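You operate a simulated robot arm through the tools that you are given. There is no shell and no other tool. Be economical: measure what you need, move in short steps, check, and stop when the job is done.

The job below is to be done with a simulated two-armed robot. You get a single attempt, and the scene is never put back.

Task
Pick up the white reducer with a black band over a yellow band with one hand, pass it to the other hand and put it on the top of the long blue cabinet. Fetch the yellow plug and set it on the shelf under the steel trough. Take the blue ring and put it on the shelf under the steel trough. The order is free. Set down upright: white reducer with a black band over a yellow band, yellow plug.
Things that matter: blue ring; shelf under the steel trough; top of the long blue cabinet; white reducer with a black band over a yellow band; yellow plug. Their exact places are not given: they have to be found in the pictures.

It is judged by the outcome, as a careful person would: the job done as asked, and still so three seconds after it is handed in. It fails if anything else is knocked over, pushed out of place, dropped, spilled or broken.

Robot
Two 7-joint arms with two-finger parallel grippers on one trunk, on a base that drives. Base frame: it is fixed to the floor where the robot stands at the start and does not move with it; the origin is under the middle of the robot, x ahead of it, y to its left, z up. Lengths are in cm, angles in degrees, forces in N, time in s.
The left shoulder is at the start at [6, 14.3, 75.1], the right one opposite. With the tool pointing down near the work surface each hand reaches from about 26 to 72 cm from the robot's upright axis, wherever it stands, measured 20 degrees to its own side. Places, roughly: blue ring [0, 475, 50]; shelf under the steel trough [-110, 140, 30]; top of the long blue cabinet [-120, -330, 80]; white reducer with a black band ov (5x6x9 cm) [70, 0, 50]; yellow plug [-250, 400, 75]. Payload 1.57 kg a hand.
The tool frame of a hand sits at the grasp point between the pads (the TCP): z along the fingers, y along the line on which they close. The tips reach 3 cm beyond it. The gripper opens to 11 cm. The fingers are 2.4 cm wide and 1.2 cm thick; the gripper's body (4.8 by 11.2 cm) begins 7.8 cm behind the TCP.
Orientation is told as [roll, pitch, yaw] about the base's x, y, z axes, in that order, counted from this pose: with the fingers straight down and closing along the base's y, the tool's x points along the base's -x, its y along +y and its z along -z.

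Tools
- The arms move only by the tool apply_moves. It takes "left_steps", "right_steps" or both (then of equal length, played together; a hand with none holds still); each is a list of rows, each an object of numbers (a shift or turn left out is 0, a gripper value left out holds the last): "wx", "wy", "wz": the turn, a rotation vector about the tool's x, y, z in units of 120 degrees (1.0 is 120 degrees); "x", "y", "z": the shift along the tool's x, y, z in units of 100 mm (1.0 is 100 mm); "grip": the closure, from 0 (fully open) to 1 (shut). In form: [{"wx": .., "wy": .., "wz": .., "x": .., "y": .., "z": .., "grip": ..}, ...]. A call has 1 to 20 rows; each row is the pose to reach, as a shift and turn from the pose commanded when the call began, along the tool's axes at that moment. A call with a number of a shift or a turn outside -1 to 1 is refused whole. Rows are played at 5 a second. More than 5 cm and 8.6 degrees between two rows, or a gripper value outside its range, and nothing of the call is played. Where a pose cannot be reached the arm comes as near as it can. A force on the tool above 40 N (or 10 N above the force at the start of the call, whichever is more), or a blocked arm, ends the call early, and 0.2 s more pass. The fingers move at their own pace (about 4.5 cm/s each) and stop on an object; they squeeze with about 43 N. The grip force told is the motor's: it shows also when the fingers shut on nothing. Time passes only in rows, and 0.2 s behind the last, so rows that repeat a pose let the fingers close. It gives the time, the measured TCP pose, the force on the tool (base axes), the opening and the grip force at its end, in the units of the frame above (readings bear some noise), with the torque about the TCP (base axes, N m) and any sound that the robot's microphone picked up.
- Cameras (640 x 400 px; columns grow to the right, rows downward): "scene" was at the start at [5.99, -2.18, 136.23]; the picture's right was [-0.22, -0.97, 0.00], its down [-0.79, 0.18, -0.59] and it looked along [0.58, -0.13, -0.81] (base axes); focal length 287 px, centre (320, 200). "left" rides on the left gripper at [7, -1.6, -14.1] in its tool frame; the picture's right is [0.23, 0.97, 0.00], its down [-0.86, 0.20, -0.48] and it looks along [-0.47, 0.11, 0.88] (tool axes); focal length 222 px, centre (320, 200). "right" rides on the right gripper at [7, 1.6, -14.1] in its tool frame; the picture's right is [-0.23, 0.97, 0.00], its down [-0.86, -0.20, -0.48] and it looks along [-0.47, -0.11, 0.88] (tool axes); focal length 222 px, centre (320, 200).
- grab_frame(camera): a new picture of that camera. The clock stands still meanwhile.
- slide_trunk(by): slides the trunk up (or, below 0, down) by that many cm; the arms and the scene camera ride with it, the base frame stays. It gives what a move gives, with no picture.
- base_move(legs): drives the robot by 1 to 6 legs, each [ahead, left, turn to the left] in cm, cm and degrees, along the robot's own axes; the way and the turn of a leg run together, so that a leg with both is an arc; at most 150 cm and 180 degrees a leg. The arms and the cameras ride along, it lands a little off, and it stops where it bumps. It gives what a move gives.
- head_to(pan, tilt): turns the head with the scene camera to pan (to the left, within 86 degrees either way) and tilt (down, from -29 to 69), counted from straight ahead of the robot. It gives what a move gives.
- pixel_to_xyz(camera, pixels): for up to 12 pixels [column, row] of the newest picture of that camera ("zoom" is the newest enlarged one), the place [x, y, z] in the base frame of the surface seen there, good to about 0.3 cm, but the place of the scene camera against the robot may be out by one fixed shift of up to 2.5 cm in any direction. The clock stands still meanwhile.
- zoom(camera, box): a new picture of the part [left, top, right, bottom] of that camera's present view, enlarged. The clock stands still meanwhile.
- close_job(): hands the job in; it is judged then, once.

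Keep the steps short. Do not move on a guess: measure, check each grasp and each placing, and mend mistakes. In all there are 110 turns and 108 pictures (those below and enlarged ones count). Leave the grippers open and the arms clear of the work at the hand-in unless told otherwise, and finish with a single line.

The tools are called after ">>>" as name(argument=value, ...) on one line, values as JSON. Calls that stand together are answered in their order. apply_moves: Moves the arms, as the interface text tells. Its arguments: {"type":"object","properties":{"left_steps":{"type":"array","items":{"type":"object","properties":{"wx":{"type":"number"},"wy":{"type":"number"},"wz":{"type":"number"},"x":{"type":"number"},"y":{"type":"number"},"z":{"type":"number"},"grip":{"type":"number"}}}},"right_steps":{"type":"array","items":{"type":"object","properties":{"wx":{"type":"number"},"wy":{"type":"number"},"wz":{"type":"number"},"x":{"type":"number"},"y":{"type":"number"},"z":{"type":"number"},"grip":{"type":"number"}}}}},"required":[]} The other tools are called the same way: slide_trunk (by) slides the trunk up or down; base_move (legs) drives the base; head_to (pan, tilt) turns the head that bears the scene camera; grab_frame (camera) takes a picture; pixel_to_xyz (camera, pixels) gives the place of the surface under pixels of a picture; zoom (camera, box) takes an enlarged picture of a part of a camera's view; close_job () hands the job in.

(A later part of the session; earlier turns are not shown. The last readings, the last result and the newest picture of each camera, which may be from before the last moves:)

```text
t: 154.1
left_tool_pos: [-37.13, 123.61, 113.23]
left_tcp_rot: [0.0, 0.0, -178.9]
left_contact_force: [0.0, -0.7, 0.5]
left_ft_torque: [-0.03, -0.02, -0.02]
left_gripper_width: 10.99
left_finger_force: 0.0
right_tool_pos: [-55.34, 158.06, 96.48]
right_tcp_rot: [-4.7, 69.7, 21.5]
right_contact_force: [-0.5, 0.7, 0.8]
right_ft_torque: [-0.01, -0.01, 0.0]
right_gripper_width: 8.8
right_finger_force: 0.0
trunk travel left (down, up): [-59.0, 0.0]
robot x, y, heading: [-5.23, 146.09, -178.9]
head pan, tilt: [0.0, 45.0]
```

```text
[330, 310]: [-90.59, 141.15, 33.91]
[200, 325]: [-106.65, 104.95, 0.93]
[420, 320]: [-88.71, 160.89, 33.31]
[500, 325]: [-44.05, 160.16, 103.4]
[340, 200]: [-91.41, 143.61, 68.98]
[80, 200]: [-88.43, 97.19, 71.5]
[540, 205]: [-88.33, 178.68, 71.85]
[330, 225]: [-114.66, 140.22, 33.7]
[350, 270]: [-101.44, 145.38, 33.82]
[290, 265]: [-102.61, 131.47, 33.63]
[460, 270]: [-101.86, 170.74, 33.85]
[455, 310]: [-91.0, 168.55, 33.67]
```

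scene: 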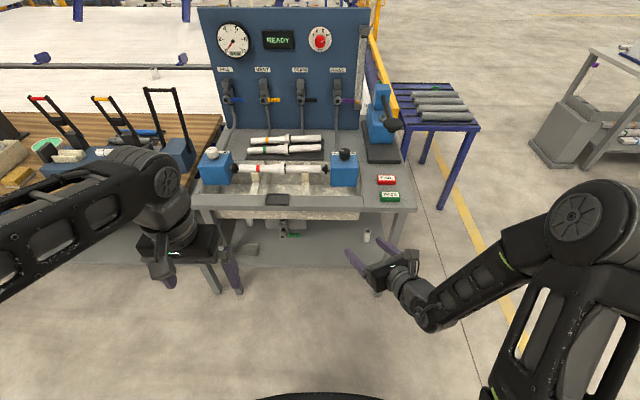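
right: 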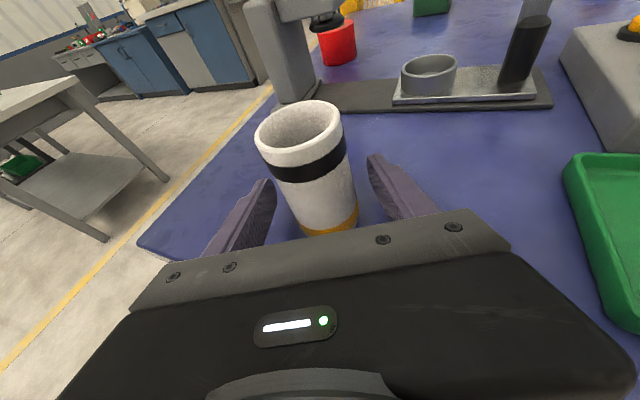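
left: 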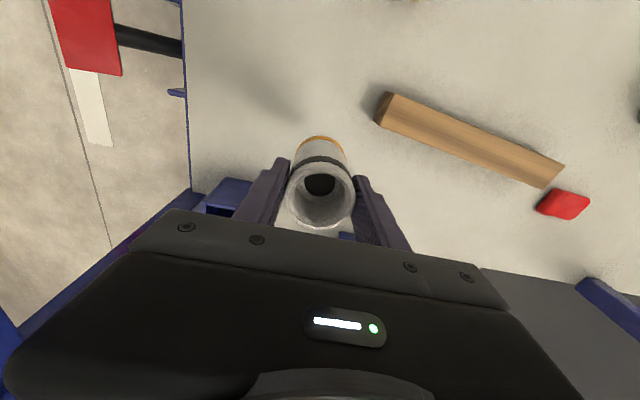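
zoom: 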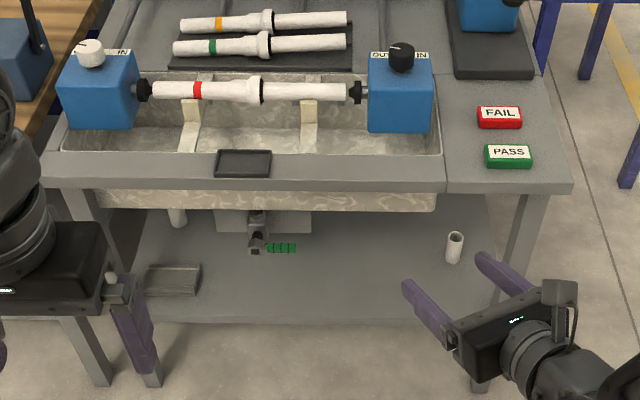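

The shelf is at z≈33.8, front edge x≈−88, with ~32 cm of clear height under the trough, so items must go in with a low-angled hand. Next I'll find the ring at (0, 475).

>>> base_move(legs=[[0, 0, -91], [120, 0, 0], [60, 0, 0]])

>>> head_to(pan=0, tilt=35)

>>> grab_frame(camera="scene")

>>> head_to(pan=65, tilt=25)

>>> grab_frame(camera="scene")

```text
t: 166.9
left_tool_pos: [-29.2, 355.95, 113.18]
left_tcp_rot: [0.0, -0.2, 90.5]
left_contact_force: [0.1, 0.1, 0.4]
left_ft_torque: [-0.03, 0.02, -0.02]
left_gripper_width: 10.99
left_finger_force: 0.1
right_tool_pos: [5.34, 374.04, 96.36]
right_tcp_rot: [-4.8, 69.6, -69.0]
right_contact_force: [-1.1, 0.0, 0.2]
right_ft_torque: [0.02, -0.02, 0.01]
right_gripper_width: 8.8
right_finger_force: 0.1
trunk travel left (down, up): [-59.0, 0.0]
robot x, y, heading: [-7.03, 323.66, 90.6]
head pan, tilt: [0.0, 45.0]
```

```text
t: 167.7
left_tool_pos: [-29.18, 355.96, 113.22]
left_tcp_rot: [0.1, 0.0, 90.6]
left_contact_force: [-0.8, -0.3, 0.6]
left_ft_torque: [-0.02, -0.03, -0.03]
left_gripper_width: 10.99
left_finger_force: 0.1
right_tool_pos: [5.45, 373.81, 96.5]
right_tcp_rot: [-4.6, 69.6, -69.0]
right_contact_force: [0.7, -0.3, 0.3]
right_ft_torque: [0.03, -0.01, -0.03]
right_gripper_width: 8.81
right_finger_force: 0.1
trunk travel left (down, up): [-59.0, 0.0]
robot x, y, heading: [-6.59, 324.06, 90.4]
head pan, tilt: [0.0, 35.0]
```

```text
52 pictures are left
```

scene: 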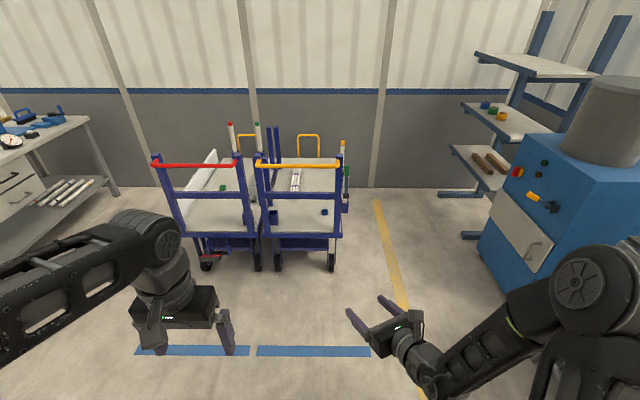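

```text
t: 169.0
left_tool_pos: [-29.19, 355.9, 113.07]
left_tcp_rot: [0.0, 0.0, 90.5]
left_contact_force: [-1.1, -0.6, 0.2]
left_ft_torque: [-0.02, -0.02, 0.07]
left_gripper_width: 11.0
left_finger_force: 0.0
right_tool_pos: [5.5, 373.82, 96.35]
right_tcp_rot: [-4.7, 69.5, -69.0]
right_contact_force: [0.5, 0.0, 0.8]
right_ft_torque: [-0.02, 0.01, 0.0]
right_gripper_width: 8.82
right_finger_force: 0.1
trunk travel left (down, up): [-59.0, 0.0]
robot x, y, heading: [-6.62, 323.57, 90.3]
head pan, tilt: [65.0, 25.0]
```

```text
51 pictures are left
```

scene: 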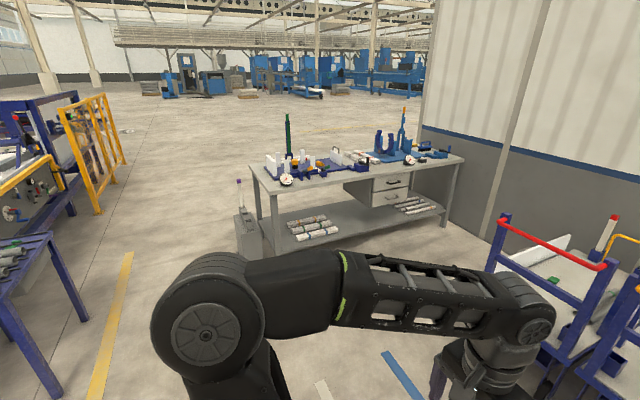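

A small blue item at (325,211) on the orange-handled cart is probably the ring. Zooming in.

>>> head_to(pan=0, tilt=35)

>>> zoom(camera="scene", box=[230, 120, 380, 270])

>>> pixel_to_xyz(camera="zoom", pixels=[[411, 245], [400, 245], [425, 245], [300, 180], [300, 210], [450, 175], [460, 390], [440, 330], [490, 240], [480, 110], [280, 260], [460, 300]])

```text
t: 170.4
left_tool_pos: [-29.17, 355.93, 113.19]
left_tcp_rot: [0.0, 0.1, 90.4]
left_contact_force: [-0.2, -0.4, 0.0]
left_ft_torque: [0.0, 0.03, -0.04]
left_gripper_width: 10.98
left_finger_force: 0.0
right_tool_pos: [5.42, 373.86, 96.45]
right_tcp_rot: [-4.8, 69.5, -69.0]
right_contact_force: [0.9, 1.0, -0.6]
right_ft_torque: [0.0, 0.01, -0.01]
right_gripper_width: 8.8
right_finger_force: 0.1
trunk travel left (down, up): [-59.0, 0.0]
robot x, y, heading: [-7.07, 323.39, 90.3]
head pan, tilt: [0.0, 35.0]
```

```text
2.67 times, centred on (305, 195) of scene
```

zoom: 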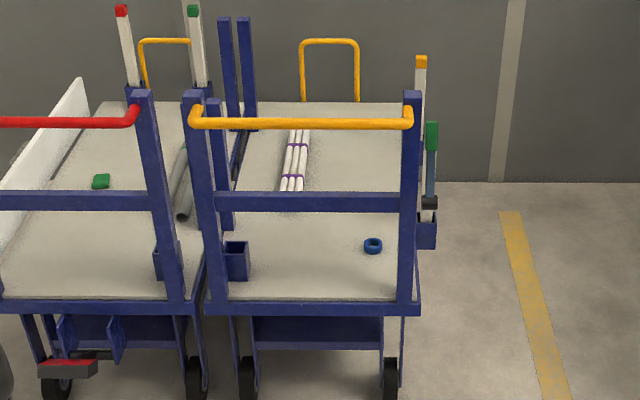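

```text
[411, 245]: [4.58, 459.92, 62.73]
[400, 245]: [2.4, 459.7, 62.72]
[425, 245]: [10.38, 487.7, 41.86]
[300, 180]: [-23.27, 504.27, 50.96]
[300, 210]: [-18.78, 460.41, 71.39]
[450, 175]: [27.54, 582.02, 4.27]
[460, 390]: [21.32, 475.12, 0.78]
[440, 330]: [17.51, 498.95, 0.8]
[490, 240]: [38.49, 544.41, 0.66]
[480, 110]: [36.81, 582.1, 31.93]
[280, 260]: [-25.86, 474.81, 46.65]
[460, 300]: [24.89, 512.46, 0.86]
```

>>> pixel_to_xyz(camera="zoom", pixels=[[373, 251], [373, 241], [365, 247], [382, 247], [435, 130], [427, 240], [425, 60], [360, 275], [395, 280], [405, 140], [385, 240]])

>>> zoom(camera="scene", box=[300, 160, 370, 230])

```text
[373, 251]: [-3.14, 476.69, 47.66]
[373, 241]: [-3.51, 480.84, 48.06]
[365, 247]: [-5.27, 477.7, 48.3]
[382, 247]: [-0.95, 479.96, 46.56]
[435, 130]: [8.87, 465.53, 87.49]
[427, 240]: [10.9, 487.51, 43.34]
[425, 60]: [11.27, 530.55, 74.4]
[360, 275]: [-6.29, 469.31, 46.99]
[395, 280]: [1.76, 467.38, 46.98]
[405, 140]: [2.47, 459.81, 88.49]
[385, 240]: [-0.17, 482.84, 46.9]
```

```text
5.71 times, centred on (335, 195) of scene
```

zoom: 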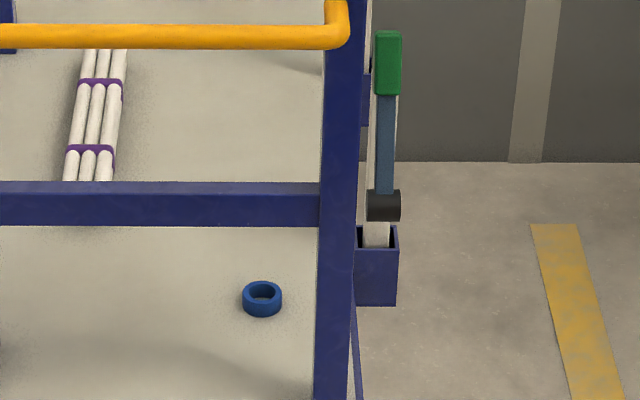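

The ring is at ≈(−3.3, 478.7), ⌀4 cm, reachable from the cart's right side between the handle post (y≈460) and a stake (y≈487). I'll check how close the blue machine on the right is.

>>> head_to(pan=-25, tilt=40)

>>> grab_frame(camera="scene")

>>> pixel_to_xyz(camera="scene", pixels=[[330, 260], [400, 160], [340, 190], [300, 180], [350, 250], [300, 140], [440, 240], [220, 110], [320, 230], [250, 180]])

```text
t: 171.3
left_tool_pos: [-29.22, 355.99, 113.21]
left_tcp_rot: [0.0, 0.0, 90.5]
left_contact_force: [-0.1, -0.7, -0.4]
left_ft_torque: [-0.01, 0.0, 0.0]
left_gripper_width: 10.97
left_finger_force: 0.1
right_tool_pos: [5.41, 373.92, 96.43]
right_tcp_rot: [-4.7, 69.7, -69.0]
right_contact_force: [0.5, -0.4, -0.2]
right_ft_torque: [-0.01, 0.02, 0.03]
right_gripper_width: 8.81
right_finger_force: 0.0
trunk travel left (down, up): [-59.0, 0.0]
robot x, y, heading: [-6.89, 323.49, 90.5]
head pan, tilt: [-25.0, 40.0]
```

```text
48 pictures are left
```

scene: 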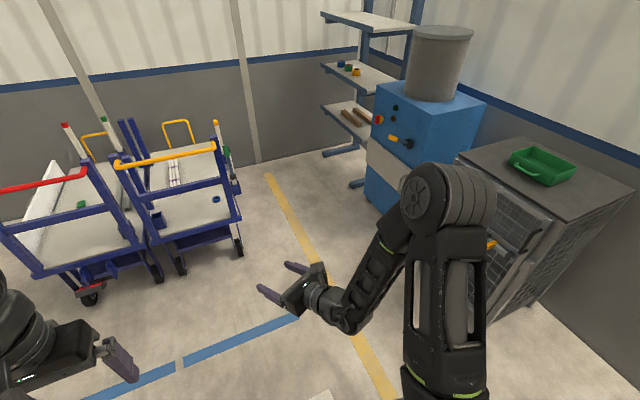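

```text
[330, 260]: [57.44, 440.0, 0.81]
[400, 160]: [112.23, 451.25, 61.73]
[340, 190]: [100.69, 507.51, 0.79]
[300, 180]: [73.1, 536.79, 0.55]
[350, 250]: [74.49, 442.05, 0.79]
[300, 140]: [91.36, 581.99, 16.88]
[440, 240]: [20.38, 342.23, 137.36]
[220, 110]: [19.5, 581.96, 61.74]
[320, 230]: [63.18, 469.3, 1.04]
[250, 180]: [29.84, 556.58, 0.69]
```

There's ample room (machine x>100). Extending the hand 7 cm forward, then driving to the standoff pose beside the cart.

>>> apply_moves(right_steps=[{"x": 0.11, "y": 0.15, "z": 0.3}, {"x": 0.229, "y": 0.3, "z": 0.59}, {"x": 0.229, "y": 0.3, "z": 0.59}])

>>> base_move(legs=[[0, -53, 0], [92, 0, 0], [0, 0, 39.6]])

>>> slide_trunk(by=-40)

>>> grab_frame(camera="right")

```text
t: 172.1
left_tool_pos: [-29.18, 356.0, 113.08]
left_tcp_rot: [0.0, 0.0, 90.4]
left_contact_force: [0.3, -0.1, 0.1]
left_ft_torque: [0.0, 0.02, -0.01]
left_gripper_width: 11.02
left_finger_force: 0.1
right_tool_pos: [5.3, 380.89, 96.46]
right_tcp_rot: [-4.7, 69.5, -69.1]
right_contact_force: [0.7, 0.2, 0.0]
right_ft_torque: [0.01, 0.01, 0.01]
right_gripper_width: 8.8
right_finger_force: 0.1
trunk travel left (down, up): [-59.0, 0.0]
robot x, y, heading: [-6.81, 323.46, 90.6]
head pan, tilt: [-25.0, 40.0]
```

```text
t: 181.5
left_tool_pos: [8.96, 427.4, 113.1]
left_tcp_rot: [0.0, 0.0, 130.4]
left_contact_force: [0.2, 0.4, -1.0]
left_ft_torque: [0.02, -0.01, -0.03]
left_gripper_width: 11.02
left_finger_force: 0.1
right_tool_pos: [19.58, 468.52, 96.45]
right_tcp_rot: [-4.7, 69.6, -29.0]
right_contact_force: [0.4, 0.6, -0.2]
right_ft_torque: [-0.01, -0.01, -0.02]
right_gripper_width: 8.83
right_finger_force: 0.1
trunk travel left (down, up): [-59.0, 0.0]
robot x, y, heading: [47.05, 416.92, 130.0]
head pan, tilt: [-25.0, 40.0]
```

```text
t: 185.4
left_tool_pos: [8.96, 427.32, 73.17]
left_tcp_rot: [-0.1, 0.0, 130.4]
left_contact_force: [0.5, -0.5, 0.0]
left_ft_torque: [0.0, 0.03, 0.02]
left_gripper_width: 11.03
left_finger_force: 0.0
right_tool_pos: [19.55, 468.73, 56.39]
right_tcp_rot: [-4.7, 69.6, -29.0]
right_contact_force: [0.9, -1.2, -0.3]
right_ft_torque: [0.0, -0.01, 0.01]
right_gripper_width: 8.81
right_finger_force: 0.1
trunk travel left (down, up): [-19.0, 40.0]
robot x, y, heading: [47.09, 416.8, 130.3]
head pan, tilt: [-25.0, 40.0]
```

```text
47 pictures are left
```

right: 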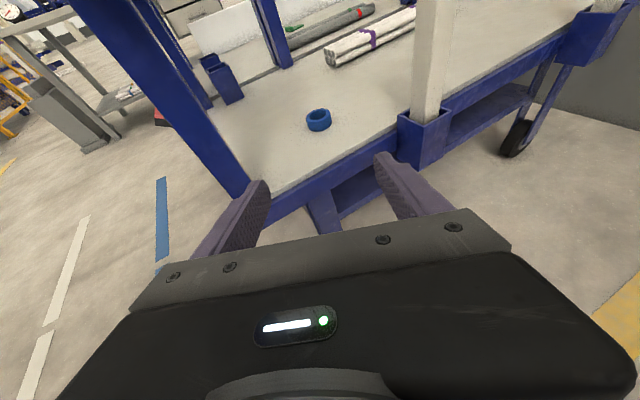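

Good view: ring at (319,119) right ahead between post and stake. Measuring it with the hand camera.

>>> pixel_to_xyz(camera="right", pixels=[[319, 126], [319, 110], [310, 121], [329, 120], [319, 138], [245, 190], [400, 150], [415, 115], [270, 190], [360, 155]])

>>> zoom(camera="right", box=[260, 70, 460, 200])

```text
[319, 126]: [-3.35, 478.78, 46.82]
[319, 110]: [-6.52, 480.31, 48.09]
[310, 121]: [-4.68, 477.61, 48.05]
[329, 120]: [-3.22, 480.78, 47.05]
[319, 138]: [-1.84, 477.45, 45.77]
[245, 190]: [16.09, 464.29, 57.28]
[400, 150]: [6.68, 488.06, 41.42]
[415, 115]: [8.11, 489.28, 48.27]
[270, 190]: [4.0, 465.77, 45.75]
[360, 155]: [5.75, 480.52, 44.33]
```

```text
3.08 times, centred on (360, 135) of right
```

zoom: 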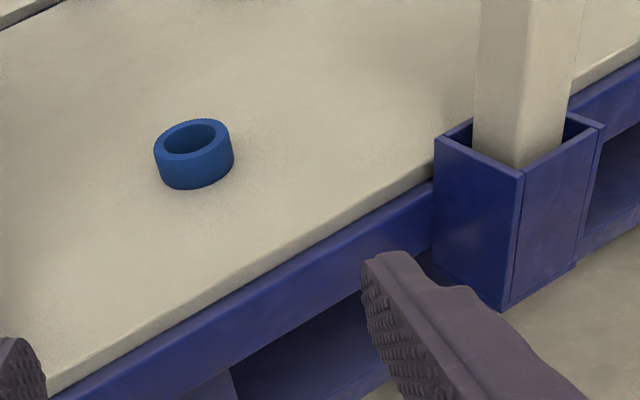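

Ring centre (−4.8, 479.5), deck 45.8; the hand's line is aligned within 1 mm. Lowering a little and driving the base 19 cm along the hand's direction.

>>> slide_trunk(by=-4.4)

>>> base_move(legs=[[17.1, 8.2, 0]])

>>> grab_frame(camera="right")

>>> pixel_to_xyz(camera="right", pixels=[[320, 140], [320, 130], [310, 125], [330, 125], [320, 160], [320, 115]])

```text
t: 186.2
left_tool_pos: [8.99, 427.38, 68.88]
left_tcp_rot: [0.0, 0.0, 130.3]
left_contact_force: [0.0, -0.2, -0.6]
left_ft_torque: [-0.03, 0.0, -0.02]
left_gripper_width: 11.0
left_finger_force: 0.0
right_tool_pos: [19.54, 468.73, 52.1]
right_tcp_rot: [-4.8, 69.6, -29.1]
right_contact_force: [-0.2, -1.0, -0.4]
right_ft_torque: [0.01, 0.01, 0.0]
right_gripper_width: 8.82
right_finger_force: 0.1
trunk travel left (down, up): [-14.6, 44.4]
robot x, y, heading: [46.8, 416.88, 130.4]
head pan, tilt: [-25.0, 40.0]
```

```text
t: 187.8
left_tool_pos: [-8.41, 435.39, 68.69]
left_tcp_rot: [0.0, -0.1, 130.3]
left_contact_force: [0.0, 0.0, 0.0]
left_ft_torque: [0.01, 0.04, 0.04]
left_gripper_width: 11.02
left_finger_force: 0.0
right_tool_pos: [2.24, 476.61, 51.96]
right_tcp_rot: [-4.7, 69.6, -29.3]
right_contact_force: [0.1, 0.3, -0.6]
right_ft_torque: [0.01, 0.01, 0.02]
right_gripper_width: 8.81
right_finger_force: 0.1
trunk travel left (down, up): [-14.6, 44.4]
robot x, y, heading: [29.29, 424.84, 130.3]
head pan, tilt: [-25.0, 40.0]
```

```text
45 pictures are left
```

right: 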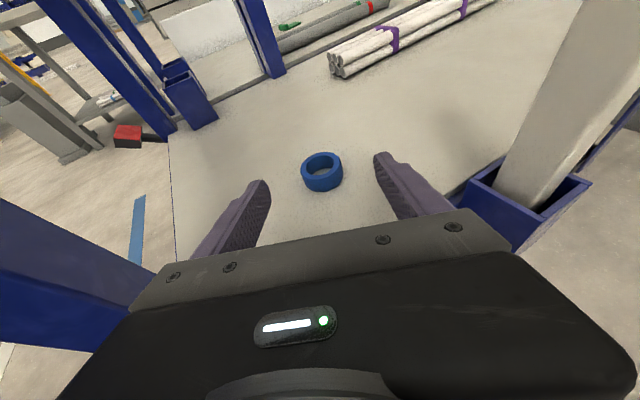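

```text
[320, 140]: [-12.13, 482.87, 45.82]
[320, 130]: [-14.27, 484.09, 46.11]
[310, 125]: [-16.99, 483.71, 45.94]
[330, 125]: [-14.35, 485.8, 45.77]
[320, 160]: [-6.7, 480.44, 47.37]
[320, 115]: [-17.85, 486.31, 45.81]
```

>>> pixel_to_xyz(camera="right", pixels=[[304, 167], [340, 163], [322, 155], [322, 175], [322, 186], [322, 196]])

```text
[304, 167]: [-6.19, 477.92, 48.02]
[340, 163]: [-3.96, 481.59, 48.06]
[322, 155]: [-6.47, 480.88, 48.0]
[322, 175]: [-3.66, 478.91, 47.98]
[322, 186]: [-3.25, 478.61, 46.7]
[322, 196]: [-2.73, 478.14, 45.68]
```

Ring centred on the hand's axis, 8 cm ahead. Moving the arm in to straddle it.

>>> apply_moves(right_steps=[{"x": -0.04, "z": 0.22}, {"x": -0.08, "z": 0.45}, {"x": -0.139, "z": 0.745}, {"x": -0.139, "z": 0.745}])

>>> grab_frame(camera="right")

```text
t: 188.8
left_tool_pos: [-8.33, 435.35, 68.7]
left_tcp_rot: [0.0, 0.0, 130.3]
left_contact_force: [-0.4, 0.7, 0.5]
left_ft_torque: [-0.01, 0.0, 0.02]
left_gripper_width: 10.99
left_finger_force: 0.0
right_tool_pos: [-3.74, 479.27, 48.38]
right_tcp_rot: [-4.6, 69.6, -29.3]
right_contact_force: [0.6, -0.3, 2.7]
right_ft_torque: [0.08, -0.03, -0.04]
right_gripper_width: 8.78
right_finger_force: 0.0
trunk travel left (down, up): [-14.6, 44.4]
robot x, y, heading: [29.39, 424.82, 130.3]
head pan, tilt: [-25.0, 40.0]
```

```text
44 pictures are left
```

right: 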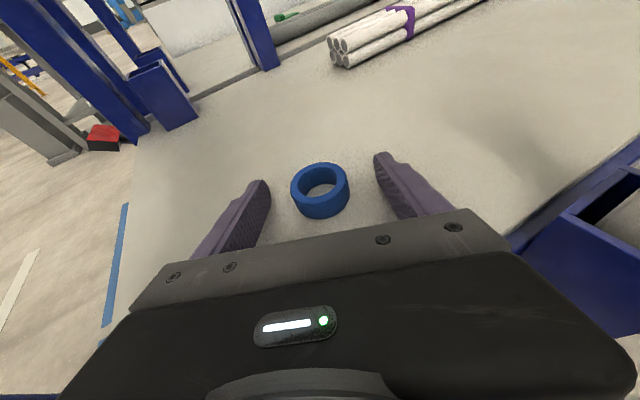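

The tips just touch the deck (2.7 N). Lifting 2 mm and closing.

>>> apply_moves(right_steps=[{"x": 0.02}, {"x": 0.02, "grip": 0.5}, {"x": 0.02, "grip": 1}, {"x": 0.02, "grip": 1}, {"x": 0.02, "grip": 1}, {"x": 0.02, "grip": 1}, {"x": 0.02, "grip": 1}])

>>> slide_trunk(by=6)

>>> grab_frame(camera="right")

```text
t: 190.4
left_tool_pos: [-8.5, 435.41, 68.79]
left_tcp_rot: [0.0, 0.0, 130.3]
left_contact_force: [0.7, -0.3, -0.2]
left_ft_torque: [-0.03, -0.01, 0.0]
left_gripper_width: 11.03
left_finger_force: 0.0
right_tool_pos: [-3.75, 479.3, 48.48]
right_tcp_rot: [-4.7, 69.6, -29.2]
right_contact_force: [0.3, -1.1, 1.0]
right_ft_torque: [0.01, -0.01, -0.02]
right_gripper_width: 4.51
right_finger_force: 43.3
trunk travel left (down, up): [-14.6, 44.4]
robot x, y, heading: [29.25, 424.85, 130.2]
head pan, tilt: [-25.0, 40.0]
```

```text
t: 191.4
left_tool_pos: [-8.51, 435.45, 74.78]
left_tcp_rot: [0.0, 0.0, 130.4]
left_contact_force: [-0.8, -0.5, 0.0]
left_ft_torque: [-0.02, -0.03, -0.03]
left_gripper_width: 10.98
left_finger_force: 0.0
right_tool_pos: [-3.76, 479.32, 54.34]
right_tcp_rot: [-4.6, 69.5, -29.3]
right_contact_force: [0.5, 0.7, -0.6]
right_ft_torque: [-0.01, 0.0, -0.03]
right_gripper_width: 4.48
right_finger_force: 42.9
trunk travel left (down, up): [-20.6, 38.4]
robot x, y, heading: [29.64, 424.88, 130.1]
head pan, tilt: [-25.0, 40.0]
```

```text
43 pictures are left
```

right: 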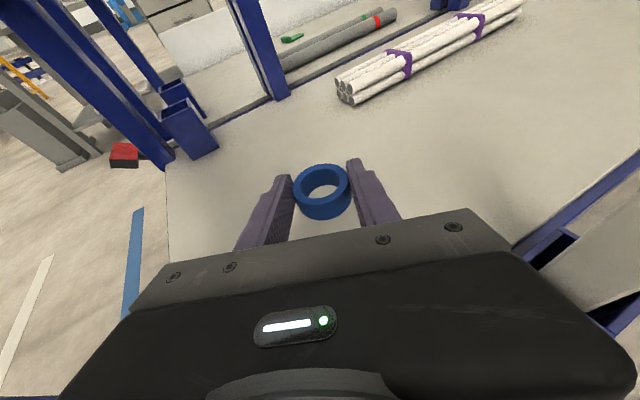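

The ring is held flat. Backing out along the hand's axis, then driving back in front of the trough bench.

>>> base_move(legs=[[-22, -10.6, 0], [0, 0, 50], [55, 0, 0], [0, 136, 0], [0, 136, 0]])

>>> head_to(pan=0, tilt=30)

>>> grab_frame(camera="scene")

```text
t: 194.2
left_tool_pos: [12.37, 415.01, 74.83]
left_tcp_rot: [0.0, -0.1, 146.0]
left_contact_force: [-0.3, 0.6, -0.3]
left_ft_torque: [0.01, 0.0, 0.0]
left_gripper_width: 10.99
left_finger_force: 0.0
right_tool_pos: [6.38, 460.06, 53.69]
right_tcp_rot: [-3.8, 68.3, -15.0]
right_contact_force: [5.1, -2.9, 4.3]
right_ft_torque: [-0.03, 0.11, 0.03]
right_gripper_width: 4.38
right_finger_force: 42.6
trunk travel left (down, up): [-20.6, 38.4]
robot x, y, heading: [51.73, 414.95, 145.8]
head pan, tilt: [-25.0, 40.0]
stopped in leg 2: the force on the tool passed its limit at 149 N (the readings are from after the stop); the commanded pose is now the measured one
```

```text
t: 195.1
left_tool_pos: [12.37, 415.09, 74.78]
left_tcp_rot: [0.0, 0.0, 146.1]
left_contact_force: [0.6, -0.5, -1.5]
left_ft_torque: [-0.02, -0.01, 0.0]
left_gripper_width: 11.02
left_finger_force: 0.1
right_tool_pos: [6.42, 460.13, 53.58]
right_tcp_rot: [-3.9, 68.3, -14.8]
right_contact_force: [6.5, -0.7, 0.9]
right_ft_torque: [0.05, -0.05, -0.01]
right_gripper_width: 4.37
right_finger_force: 42.7
trunk travel left (down, up): [-20.6, 38.4]
robot x, y, heading: [51.89, 415.8, 146.0]
head pan, tilt: [0.0, 30.0]
```

```text
42 pictures are left
```

scene: 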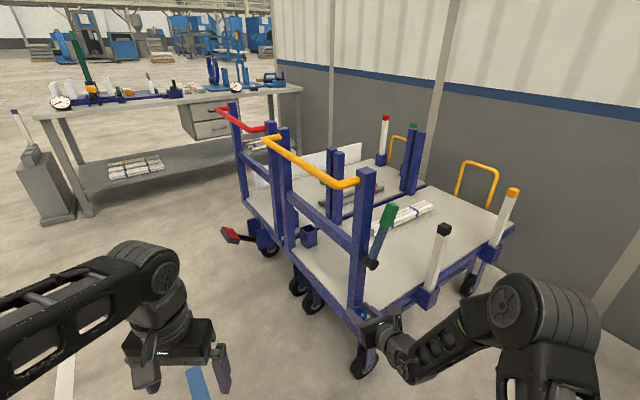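

My turn swept the hand into the cart's handle post. Turning back, then retreating further before turning. First undo.

>>> base_move(legs=[[0, 0, -16], [-25, -25, 0]])

>>> grab_frame(camera="right")

>>> grab_frame(camera="scene")

```text
t: 198.0
left_tool_pos: [38.9, 423.76, 74.9]
left_tcp_rot: [0.1, -0.2, 130.1]
left_contact_force: [0.0, -0.4, 0.0]
left_ft_torque: [0.01, 0.01, 0.02]
left_gripper_width: 10.98
left_finger_force: 0.0
right_tool_pos: [45.55, 468.92, 53.58]
right_tcp_rot: [-3.9, 68.3, -30.7]
right_contact_force: [0.1, 0.2, 0.5]
right_ft_torque: [-0.01, 0.02, 0.01]
right_gripper_width: 4.39
right_finger_force: 43.1
trunk travel left (down, up): [-20.6, 38.4]
robot x, y, heading: [76.54, 413.12, 129.9]
head pan, tilt: [0.0, 30.0]
stopped in leg 2: the robot was blocked; the commanded pose is now the measured one
```

```text
41 pictures are left
```

right: 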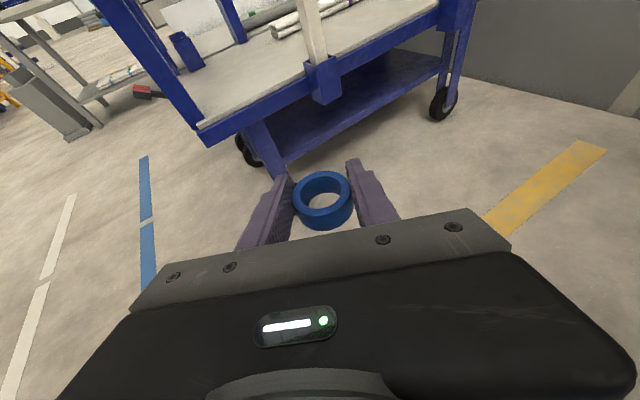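

```text
40 pictures are left
```

scene: 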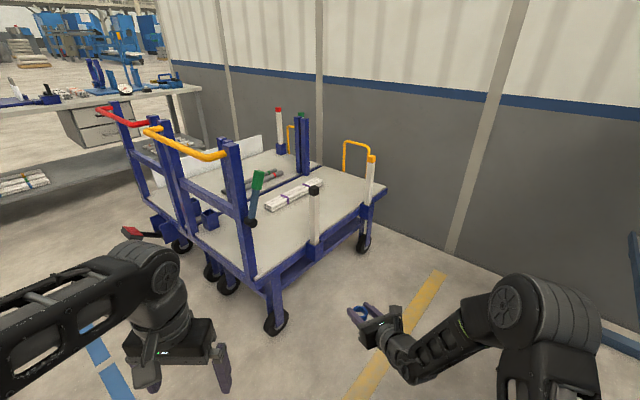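

>>> pixel_to_xyz(camera="right", pixels=[[312, 68], [325, 95], [200, 125], [212, 138], [300, 78], [250, 107]])

>>> base_move(legs=[[15, -8, 0]])

>>> head_to(pan=-80, tilt=40)

>>> grab_frame(camera="scene")

```text
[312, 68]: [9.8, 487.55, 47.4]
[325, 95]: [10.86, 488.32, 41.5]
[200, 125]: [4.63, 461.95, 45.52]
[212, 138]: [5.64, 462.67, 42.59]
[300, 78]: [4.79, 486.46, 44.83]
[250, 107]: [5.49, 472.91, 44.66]
```

```text
t: 199.4
left_tool_pos: [35.51, 440.29, 74.81]
left_tcp_rot: [0.1, -0.2, 130.2]
left_contact_force: [1.3, -0.1, -0.2]
left_ft_torque: [-0.01, 0.02, -0.02]
left_gripper_width: 11.0
left_finger_force: 0.1
right_tool_pos: [41.75, 485.4, 53.73]
right_tcp_rot: [-3.7, 68.3, -30.8]
right_contact_force: [-0.2, -0.7, -1.0]
right_ft_torque: [0.01, 0.01, -0.02]
right_gripper_width: 4.35
right_finger_force: 42.5
trunk travel left (down, up): [-20.6, 38.4]
robot x, y, heading: [73.43, 429.93, 130.2]
head pan, tilt: [0.0, 30.0]
```

```text
t: 201.0
left_tool_pos: [35.42, 440.45, 74.76]
left_tcp_rot: [0.0, -0.2, 130.2]
left_contact_force: [-0.4, 0.4, 0.5]
left_ft_torque: [0.03, 0.03, -0.03]
left_gripper_width: 11.01
left_finger_force: 0.0
right_tool_pos: [41.94, 485.47, 53.63]
right_tcp_rot: [-3.7, 68.4, -30.6]
right_contact_force: [0.0, 0.6, -0.5]
right_ft_torque: [0.01, -0.01, -0.01]
right_gripper_width: 4.35
right_finger_force: 42.9
trunk travel left (down, up): [-20.6, 38.4]
robot x, y, heading: [73.28, 429.57, 130.5]
head pan, tilt: [-80.0, 40.0]
```

```text
39 pictures are left
```

scene: 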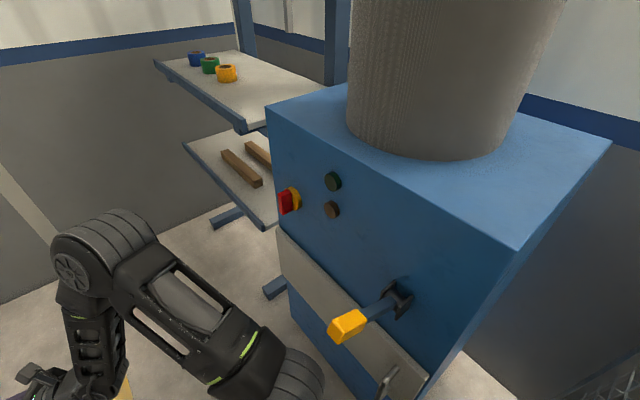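

Cart positions read unchanged and the machine behind is a heavy one; the ring is still held. I'll leave diagonally, then turn in free space and drive to the trough.

>>> base_move(legs=[[-20.2, 69.2, 0], [0, 0, 49.5], [38, 0, 0], [0, 115, 0], [0, 112, 0]])

>>> head_to(pan=0, tilt=35)

>>> grab_frame(camera="scene")

```text
t: 219.8
left_tool_pos: [-39.97, 124.22, 74.85]
left_tcp_rot: [0.0, -0.3, 180.0]
left_contact_force: [0.5, 0.3, -0.6]
left_ft_torque: [0.0, 0.01, -0.02]
left_gripper_width: 11.0
left_finger_force: 0.1
right_tool_pos: [-70.27, 158.23, 53.74]
right_tcp_rot: [-3.7, 68.3, 19.0]
right_contact_force: [-0.7, -0.4, 0.2]
right_ft_torque: [-0.01, 0.01, 0.02]
right_gripper_width: 4.36
right_finger_force: 43.6
trunk travel left (down, up): [-20.6, 38.4]
robot x, y, heading: [-7.39, 146.0, 179.8]
head pan, tilt: [-80.0, 40.0]
```

```text
t: 221.3
left_tool_pos: [-39.96, 124.16, 74.94]
left_tcp_rot: [-0.1, -0.2, 179.9]
left_contact_force: [-0.3, -0.9, -0.3]
left_ft_torque: [0.04, 0.04, 0.0]
left_gripper_width: 11.03
left_finger_force: 0.2
right_tool_pos: [-70.19, 158.25, 53.72]
right_tcp_rot: [-3.7, 68.3, 19.1]
right_contact_force: [-0.8, 0.2, 0.0]
right_ft_torque: [-0.01, -0.01, 0.0]
right_gripper_width: 4.36
right_finger_force: 42.7
trunk travel left (down, up): [-20.6, 38.4]
robot x, y, heading: [-7.64, 146.18, 179.7]
head pan, tilt: [0.0, 35.0]
```

```text
38 pictures are left
```

scene: 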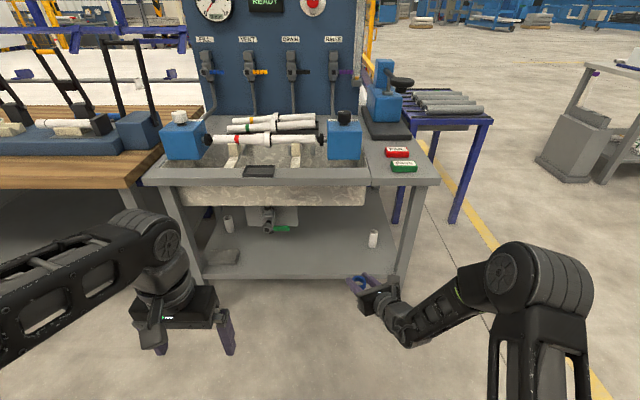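

Facing the shelf. Lowering the trunk, then entering with the base toward (−97, 155).

>>> slide_trunk(by=-14)

>>> base_move(legs=[[16, 3, 0]])

>>> grab_frame(camera="right")

>>> grab_frame(camera="scene")

```text
t: 223.0
left_tool_pos: [-39.97, 124.22, 60.77]
left_tcp_rot: [0.0, -0.2, 179.9]
left_contact_force: [1.6, -0.1, 0.1]
left_ft_torque: [-0.02, 0.01, -0.03]
left_gripper_width: 11.01
left_finger_force: 0.1
right_tool_pos: [-70.13, 158.25, 39.72]
right_tcp_rot: [-3.7, 68.3, 19.0]
right_contact_force: [0.0, 0.4, -1.1]
right_ft_torque: [0.01, -0.02, 0.01]
right_gripper_width: 4.36
right_finger_force: 42.7
trunk travel left (down, up): [-6.6, 52.4]
robot x, y, heading: [-7.63, 146.01, 179.8]
head pan, tilt: [0.0, 35.0]
```

```text
t: 224.4
left_tool_pos: [-56.2, 121.23, 60.88]
left_tcp_rot: [-0.1, -0.2, 179.8]
left_contact_force: [-0.2, 0.1, -0.7]
left_ft_torque: [0.01, 0.01, 0.0]
left_gripper_width: 10.99
left_finger_force: 0.1
right_tool_pos: [-86.29, 155.42, 39.62]
right_tcp_rot: [-3.7, 68.4, 19.0]
right_contact_force: [0.3, -0.6, 0.3]
right_ft_torque: [0.01, -0.01, 0.01]
right_gripper_width: 4.35
right_finger_force: 42.8
trunk travel left (down, up): [-6.6, 52.4]
robot x, y, heading: [-23.06, 143.23, 180.1]
head pan, tilt: [0.0, 35.0]
```

```text
37 pictures are left
```

right: 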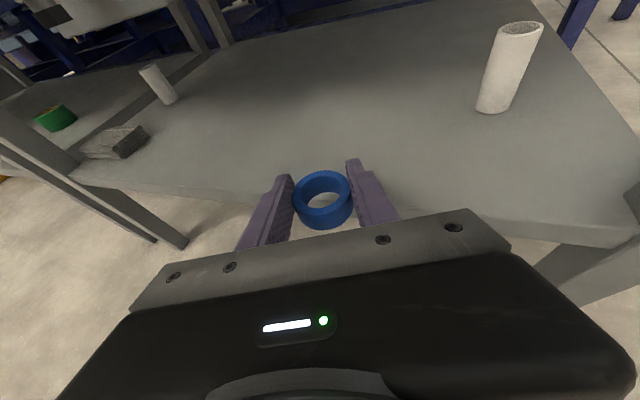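

```text
36 pictures are left
```

scene: 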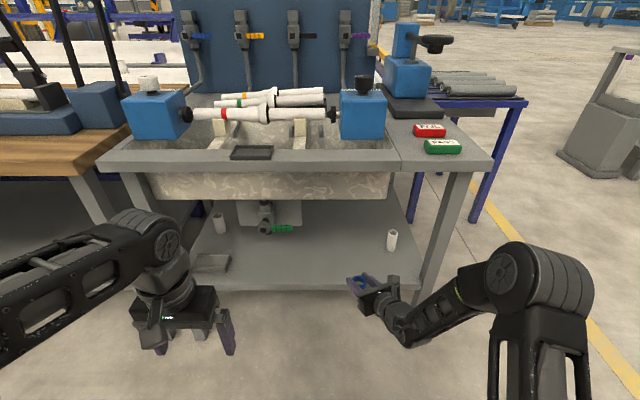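

>>> pixel_to_xyz(camera="right", pixels=[[320, 120], [320, 150], [400, 150], [220, 165], [490, 110], [415, 190]])

>>> base_move(legs=[[11, 0, 0]])

>>> grab_frame(camera="right")

```text
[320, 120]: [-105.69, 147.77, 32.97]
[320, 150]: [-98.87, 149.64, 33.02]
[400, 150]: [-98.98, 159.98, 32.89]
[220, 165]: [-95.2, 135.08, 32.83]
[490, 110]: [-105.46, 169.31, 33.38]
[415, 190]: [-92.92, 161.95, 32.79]
```

```text
t: 225.6
left_tool_pos: [-67.48, 121.3, 60.92]
left_tcp_rot: [-0.1, -0.2, 179.7]
left_contact_force: [0.7, -0.1, 0.7]
left_ft_torque: [0.01, 0.02, -0.02]
left_gripper_width: 11.0
left_finger_force: 0.1
right_tool_pos: [-97.64, 155.6, 39.65]
right_tcp_rot: [-3.7, 68.3, 18.9]
right_contact_force: [0.0, 0.5, -0.1]
right_ft_torque: [0.02, 0.01, 0.03]
right_gripper_width: 4.35
right_finger_force: 43.3
trunk travel left (down, up): [-6.6, 52.4]
robot x, y, heading: [-34.85, 143.28, 180.0]
head pan, tilt: [0.0, 35.0]
```

```text
35 pictures are left
```

right: 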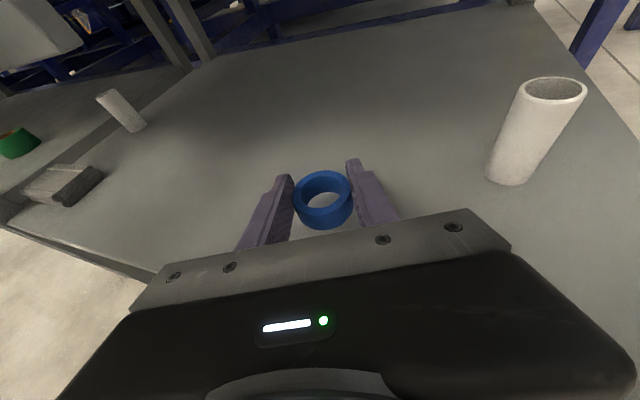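

Shelf z=32.9; touchdown at TCP z≈35.6. Lowering 3.6 cm by trunk, then creeping.

>>> slide_trunk(by=-3.6)

>>> apply_moves(right_steps=[{"x": -0.02, "z": 0.008}, {"x": -0.03, "z": 0.012}, {"x": -0.03, "z": 0.012}])

```text
t: 226.4
left_tool_pos: [-67.5, 121.32, 57.3]
left_tcp_rot: [0.0, -0.1, 179.9]
left_contact_force: [-0.2, 0.6, -0.5]
left_ft_torque: [0.02, 0.04, -0.01]
left_gripper_width: 10.99
left_finger_force: 0.0
right_tool_pos: [-97.73, 155.44, 36.08]
right_tcp_rot: [-3.6, 68.3, 18.8]
right_contact_force: [-0.1, 0.2, -1.1]
right_ft_torque: [-0.01, 0.01, 0.0]
right_gripper_width: 4.38
right_finger_force: 43.2
trunk travel left (down, up): [-3.0, 56.0]
robot x, y, heading: [-34.59, 143.29, 179.9]
head pan, tilt: [0.0, 35.0]
```

```text
t: 227.2
left_tool_pos: [-67.56, 121.32, 57.25]
left_tcp_rot: [0.1, -0.2, 179.6]
left_contact_force: [-0.6, 0.2, 0.3]
left_ft_torque: [-0.05, 0.0, -0.02]
left_gripper_width: 10.99
left_finger_force: 0.0
right_tool_pos: [-97.68, 155.5, 35.56]
right_tcp_rot: [-3.6, 68.3, 18.8]
right_contact_force: [0.2, 0.8, -0.4]
right_ft_torque: [0.03, 0.0, -0.01]
right_gripper_width: 4.36
right_finger_force: 43.0
trunk travel left (down, up): [-3.0, 56.0]
robot x, y, heading: [-34.79, 142.85, 179.5]
head pan, tilt: [0.0, 35.0]
```

>>> apply_moves(right_steps=[{"x": -0.02, "z": 0.008}, {"x": -0.025, "z": 0.01}, {"x": -0.025, "z": 0.01}])

>>> apply_moves(right_steps=[{"x": -0.015, "z": 0.006}, {"x": -0.015, "z": 0.006}])

```text
t: 228.0
left_tool_pos: [-67.46, 121.34, 57.17]
left_tcp_rot: [0.0, -0.2, 179.6]
left_contact_force: [0.6, -0.5, 0.4]
left_ft_torque: [-0.01, 0.04, -0.02]
left_gripper_width: 10.98
left_finger_force: 0.1
right_tool_pos: [-97.65, 155.41, 35.47]
right_tcp_rot: [-3.8, 68.3, 18.8]
right_contact_force: [0.5, 0.5, -0.6]
right_ft_torque: [0.0, -0.04, -0.01]
right_gripper_width: 4.34
right_finger_force: 43.6
trunk travel left (down, up): [-3.0, 56.0]
robot x, y, heading: [-34.72, 143.31, 179.9]
head pan, tilt: [0.0, 35.0]
```

```text
t: 228.6
left_tool_pos: [-67.34, 121.43, 57.18]
left_tcp_rot: [-0.1, -0.2, 179.6]
left_contact_force: [0.2, 0.4, 0.8]
left_ft_torque: [-0.01, 0.01, -0.03]
left_gripper_width: 11.01
left_finger_force: 0.1
right_tool_pos: [-97.68, 155.5, 35.55]
right_tcp_rot: [-3.6, 68.5, 18.9]
right_contact_force: [1.2, -0.1, 5.8]
right_ft_torque: [0.11, 0.14, -0.01]
right_gripper_width: 4.36
right_finger_force: 42.8
trunk travel left (down, up): [-3.0, 56.0]
robot x, y, heading: [-34.98, 143.15, 179.8]
head pan, tilt: [0.0, 35.0]
```

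Touching (5.8 N). Opening, lifting straight up, and checking.

>>> apply_moves(right_steps=[{"grip": 0.5}, {"grip": 0.35}, {"grip": 0.3}, {"grip": 0.3}, {"grip": 0.3}])

>>> slide_trunk(by=6)

>>> base_move(legs=[[-18.4, -7.8, 0], [-20, 0, 0]])

>>> grab_frame(camera="scene")

>>> zoom(camera="scene", box=[170, 170, 450, 310])

```text
t: 229.8
left_tool_pos: [-67.53, 121.47, 57.1]
left_tcp_rot: [0.0, -0.2, 179.7]
left_contact_force: [0.1, 0.4, 0.1]
left_ft_torque: [-0.01, 0.04, -0.01]
left_gripper_width: 10.99
left_finger_force: 0.1
right_tool_pos: [-97.52, 155.55, 35.37]
right_tcp_rot: [-3.7, 68.5, 18.8]
right_contact_force: [1.0, -1.7, 3.3]
right_ft_torque: [0.04, 0.11, 0.0]
right_gripper_width: 7.51
right_finger_force: 0.0
trunk travel left (down, up): [-3.0, 56.0]
robot x, y, heading: [-34.67, 143.49, 179.6]
head pan, tilt: [0.0, 35.0]
```

```text
t: 230.8
left_tool_pos: [-67.51, 121.28, 63.3]
left_tcp_rot: [-0.1, -0.2, 179.7]
left_contact_force: [-0.3, -0.1, -0.4]
left_ft_torque: [0.04, 0.0, -0.02]
left_gripper_width: 11.0
left_finger_force: 0.0
right_tool_pos: [-97.7, 155.48, 41.22]
right_tcp_rot: [-3.7, 68.3, 18.6]
right_contact_force: [0.6, 0.5, -0.8]
right_ft_torque: [-0.01, 0.0, 0.03]
right_gripper_width: 7.69
right_finger_force: 0.1
trunk travel left (down, up): [-9.0, 50.0]
robot x, y, heading: [-34.69, 142.94, 179.8]
head pan, tilt: [0.0, 35.0]
```

```text
t: 233.6
left_tool_pos: [-29.66, 129.14, 63.24]
left_tcp_rot: [0.0, -0.2, 179.5]
left_contact_force: [-0.3, 0.3, -0.6]
left_ft_torque: [0.0, -0.01, -0.04]
left_gripper_width: 11.03
left_finger_force: 0.0
right_tool_pos: [-59.51, 163.37, 41.26]
right_tcp_rot: [-3.7, 68.3, 18.5]
right_contact_force: [-0.4, -0.9, -0.4]
right_ft_torque: [-0.01, -0.01, 0.0]
right_gripper_width: 7.69
right_finger_force: 0.0
trunk travel left (down, up): [-9.0, 50.0]
robot x, y, heading: [3.27, 150.94, 179.5]
head pan, tilt: [0.0, 35.0]
```

```text
34 pictures are left
```

scene: 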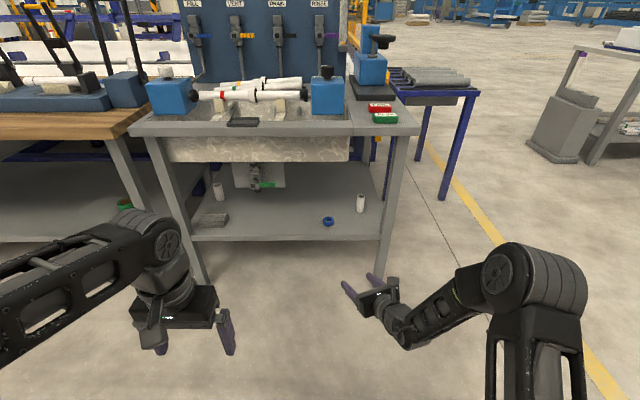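

```text
2.29 times, centred on (310, 240) of scene
```

zoom: 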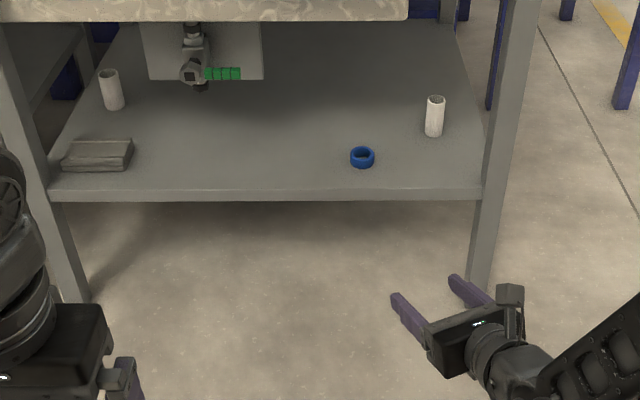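

The ring lies on the shelf. Now for the plug: raising the trunk and driving north-west for a look at that bench.

>>> slide_trunk(by=50)

>>> base_move(legs=[[0, 0, -89.5], [90, 0, 0], [90, 0, 0], [0, 0, 65], [60, 0, 0]])

>>> head_to(pan=0, tilt=20)

>>> grab_frame(camera="scene")

```text
refused: 50 is not a number from -40 to 40
```

```text
t: 252.4
left_tool_pos: [-92.59, 352.52, 63.23]
left_tcp_rot: [0.1, -0.2, 154.8]
left_contact_force: [0.3, 0.3, 0.6]
left_ft_torque: [0.03, -0.02, 0.0]
left_gripper_width: 11.03
left_finger_force: 0.0
right_tool_pos: [-105.52, 396.26, 41.27]
right_tcp_rot: [-3.7, 68.3, -6.0]
right_contact_force: [0.3, -0.4, -0.3]
right_ft_torque: [0.0, 0.01, 0.0]
right_gripper_width: 7.69
right_finger_force: 0.2
trunk travel left (down, up): [-9.0, 50.0]
robot x, y, heading: [-54.18, 358.3, 154.9]
head pan, tilt: [0.0, 35.0]
```

```text
t: 253.2
left_tool_pos: [-92.49, 352.73, 63.09]
left_tcp_rot: [0.0, -0.1, 154.7]
left_contact_force: [0.5, -0.3, -0.2]
left_ft_torque: [0.0, -0.01, -0.01]
left_gripper_width: 10.99
left_finger_force: 0.1
right_tool_pos: [-105.56, 396.2, 41.27]
right_tcp_rot: [-3.8, 68.2, -6.1]
right_contact_force: [0.0, 0.7, -0.7]
right_ft_torque: [0.0, 0.04, 0.0]
right_gripper_width: 7.71
right_finger_force: 0.0
trunk travel left (down, up): [-9.0, 50.0]
robot x, y, heading: [-53.67, 358.77, 155.0]
head pan, tilt: [0.0, 20.0]
```

```text
32 pictures are left
```

scene: 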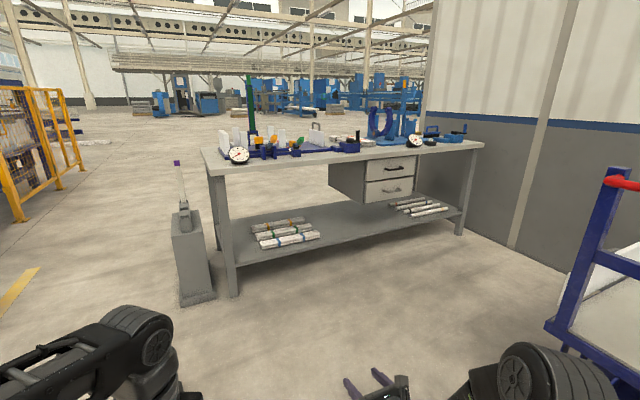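

Raising the trunk for a better view, then zooming on the bench.

>>> slide_trunk(by=40)

>>> grab_frame(camera="scene")

>>> zoom(camera="scene", box=[180, 110, 500, 290])

```text
t: 257.0
left_tool_pos: [-92.57, 352.7, 103.32]
left_tcp_rot: [0.0, -0.2, 154.7]
left_contact_force: [-0.4, 0.0, -0.5]
left_ft_torque: [0.03, -0.03, 0.01]
left_gripper_width: 10.99
left_finger_force: 0.1
right_tool_pos: [-105.54, 396.33, 81.19]
right_tcp_rot: [-3.6, 68.2, -6.1]
right_contact_force: [-0.6, -0.2, 0.1]
right_ft_torque: [0.02, 0.01, -0.02]
right_gripper_width: 7.7
right_finger_force: 0.1
trunk travel left (down, up): [-49.0, 10.0]
robot x, y, heading: [-53.79, 358.82, 154.9]
head pan, tilt: [0.0, 20.0]
```

```text
31 pictures are left
```

scene: 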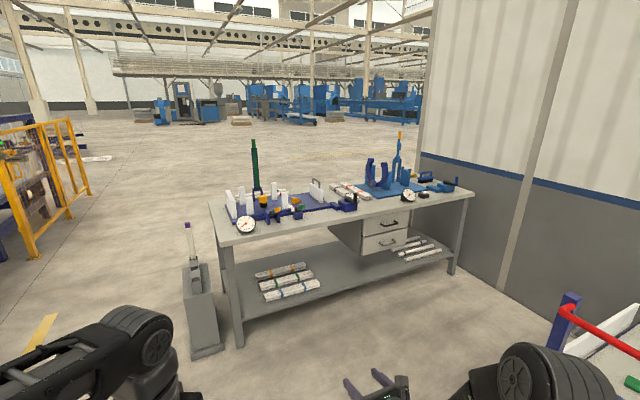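

```text
2.00 times, centred on (340, 200) of scene
```

zoom: 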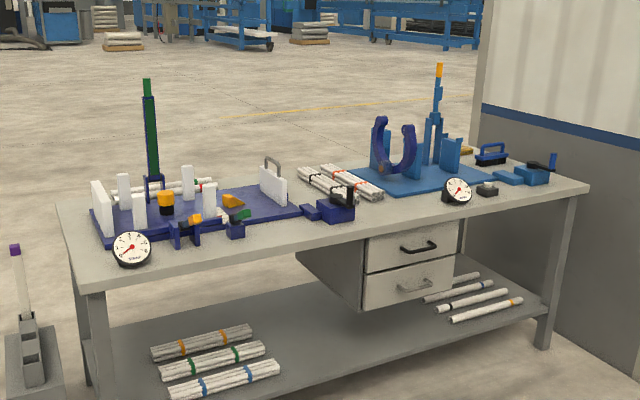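

>>> zoom(camera="scene", box=[210, 175, 370, 245])

>>> pixel_to_xyz(camera="scene", pixels=[[263, 199], [297, 200], [277, 216], [213, 225], [340, 225], [474, 190], [318, 190], [255, 190], [262, 240], [210, 200]])

```text
4.00 times, centred on (290, 210) of scene
```

zoom: 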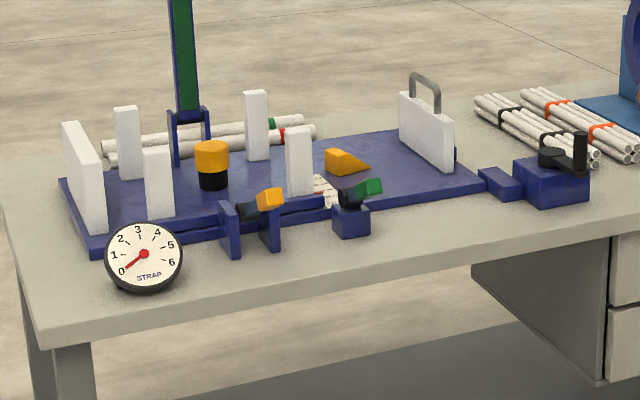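

```text
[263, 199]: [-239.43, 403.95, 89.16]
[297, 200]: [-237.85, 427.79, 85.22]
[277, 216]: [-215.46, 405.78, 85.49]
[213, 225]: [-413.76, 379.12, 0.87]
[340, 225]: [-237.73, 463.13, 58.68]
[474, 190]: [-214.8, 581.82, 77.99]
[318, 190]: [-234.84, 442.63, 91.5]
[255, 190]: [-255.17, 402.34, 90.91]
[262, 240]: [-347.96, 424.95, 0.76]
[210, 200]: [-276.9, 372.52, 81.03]
```

The yellow plug (yellow top, black base) is at zoom (211,165), ≈(−239, 404). I'll measure its surroundings and the grey stand near the bench.

>>> pixel_to_xyz(camera="zoom", pixels=[[211, 145], [211, 185], [160, 155], [300, 135], [128, 115], [257, 100], [265, 195], [80, 140], [185, 20], [350, 195], [240, 180], [230, 300]])

>>> pixel_to_xyz(camera="scene", pixels=[[187, 226], [195, 265], [200, 340], [212, 270], [245, 232]])

```text
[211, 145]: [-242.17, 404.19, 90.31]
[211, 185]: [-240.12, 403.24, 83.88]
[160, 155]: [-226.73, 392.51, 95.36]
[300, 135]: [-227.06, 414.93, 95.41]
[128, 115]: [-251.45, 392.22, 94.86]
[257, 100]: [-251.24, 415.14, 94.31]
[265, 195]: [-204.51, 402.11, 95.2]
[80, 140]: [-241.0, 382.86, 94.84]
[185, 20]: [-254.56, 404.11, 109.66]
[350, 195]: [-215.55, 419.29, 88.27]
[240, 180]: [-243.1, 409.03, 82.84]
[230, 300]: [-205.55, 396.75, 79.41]
```

```text
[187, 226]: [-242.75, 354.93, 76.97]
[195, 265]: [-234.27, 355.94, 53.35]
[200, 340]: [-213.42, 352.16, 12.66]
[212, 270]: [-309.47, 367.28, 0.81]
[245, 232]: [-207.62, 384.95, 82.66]
```

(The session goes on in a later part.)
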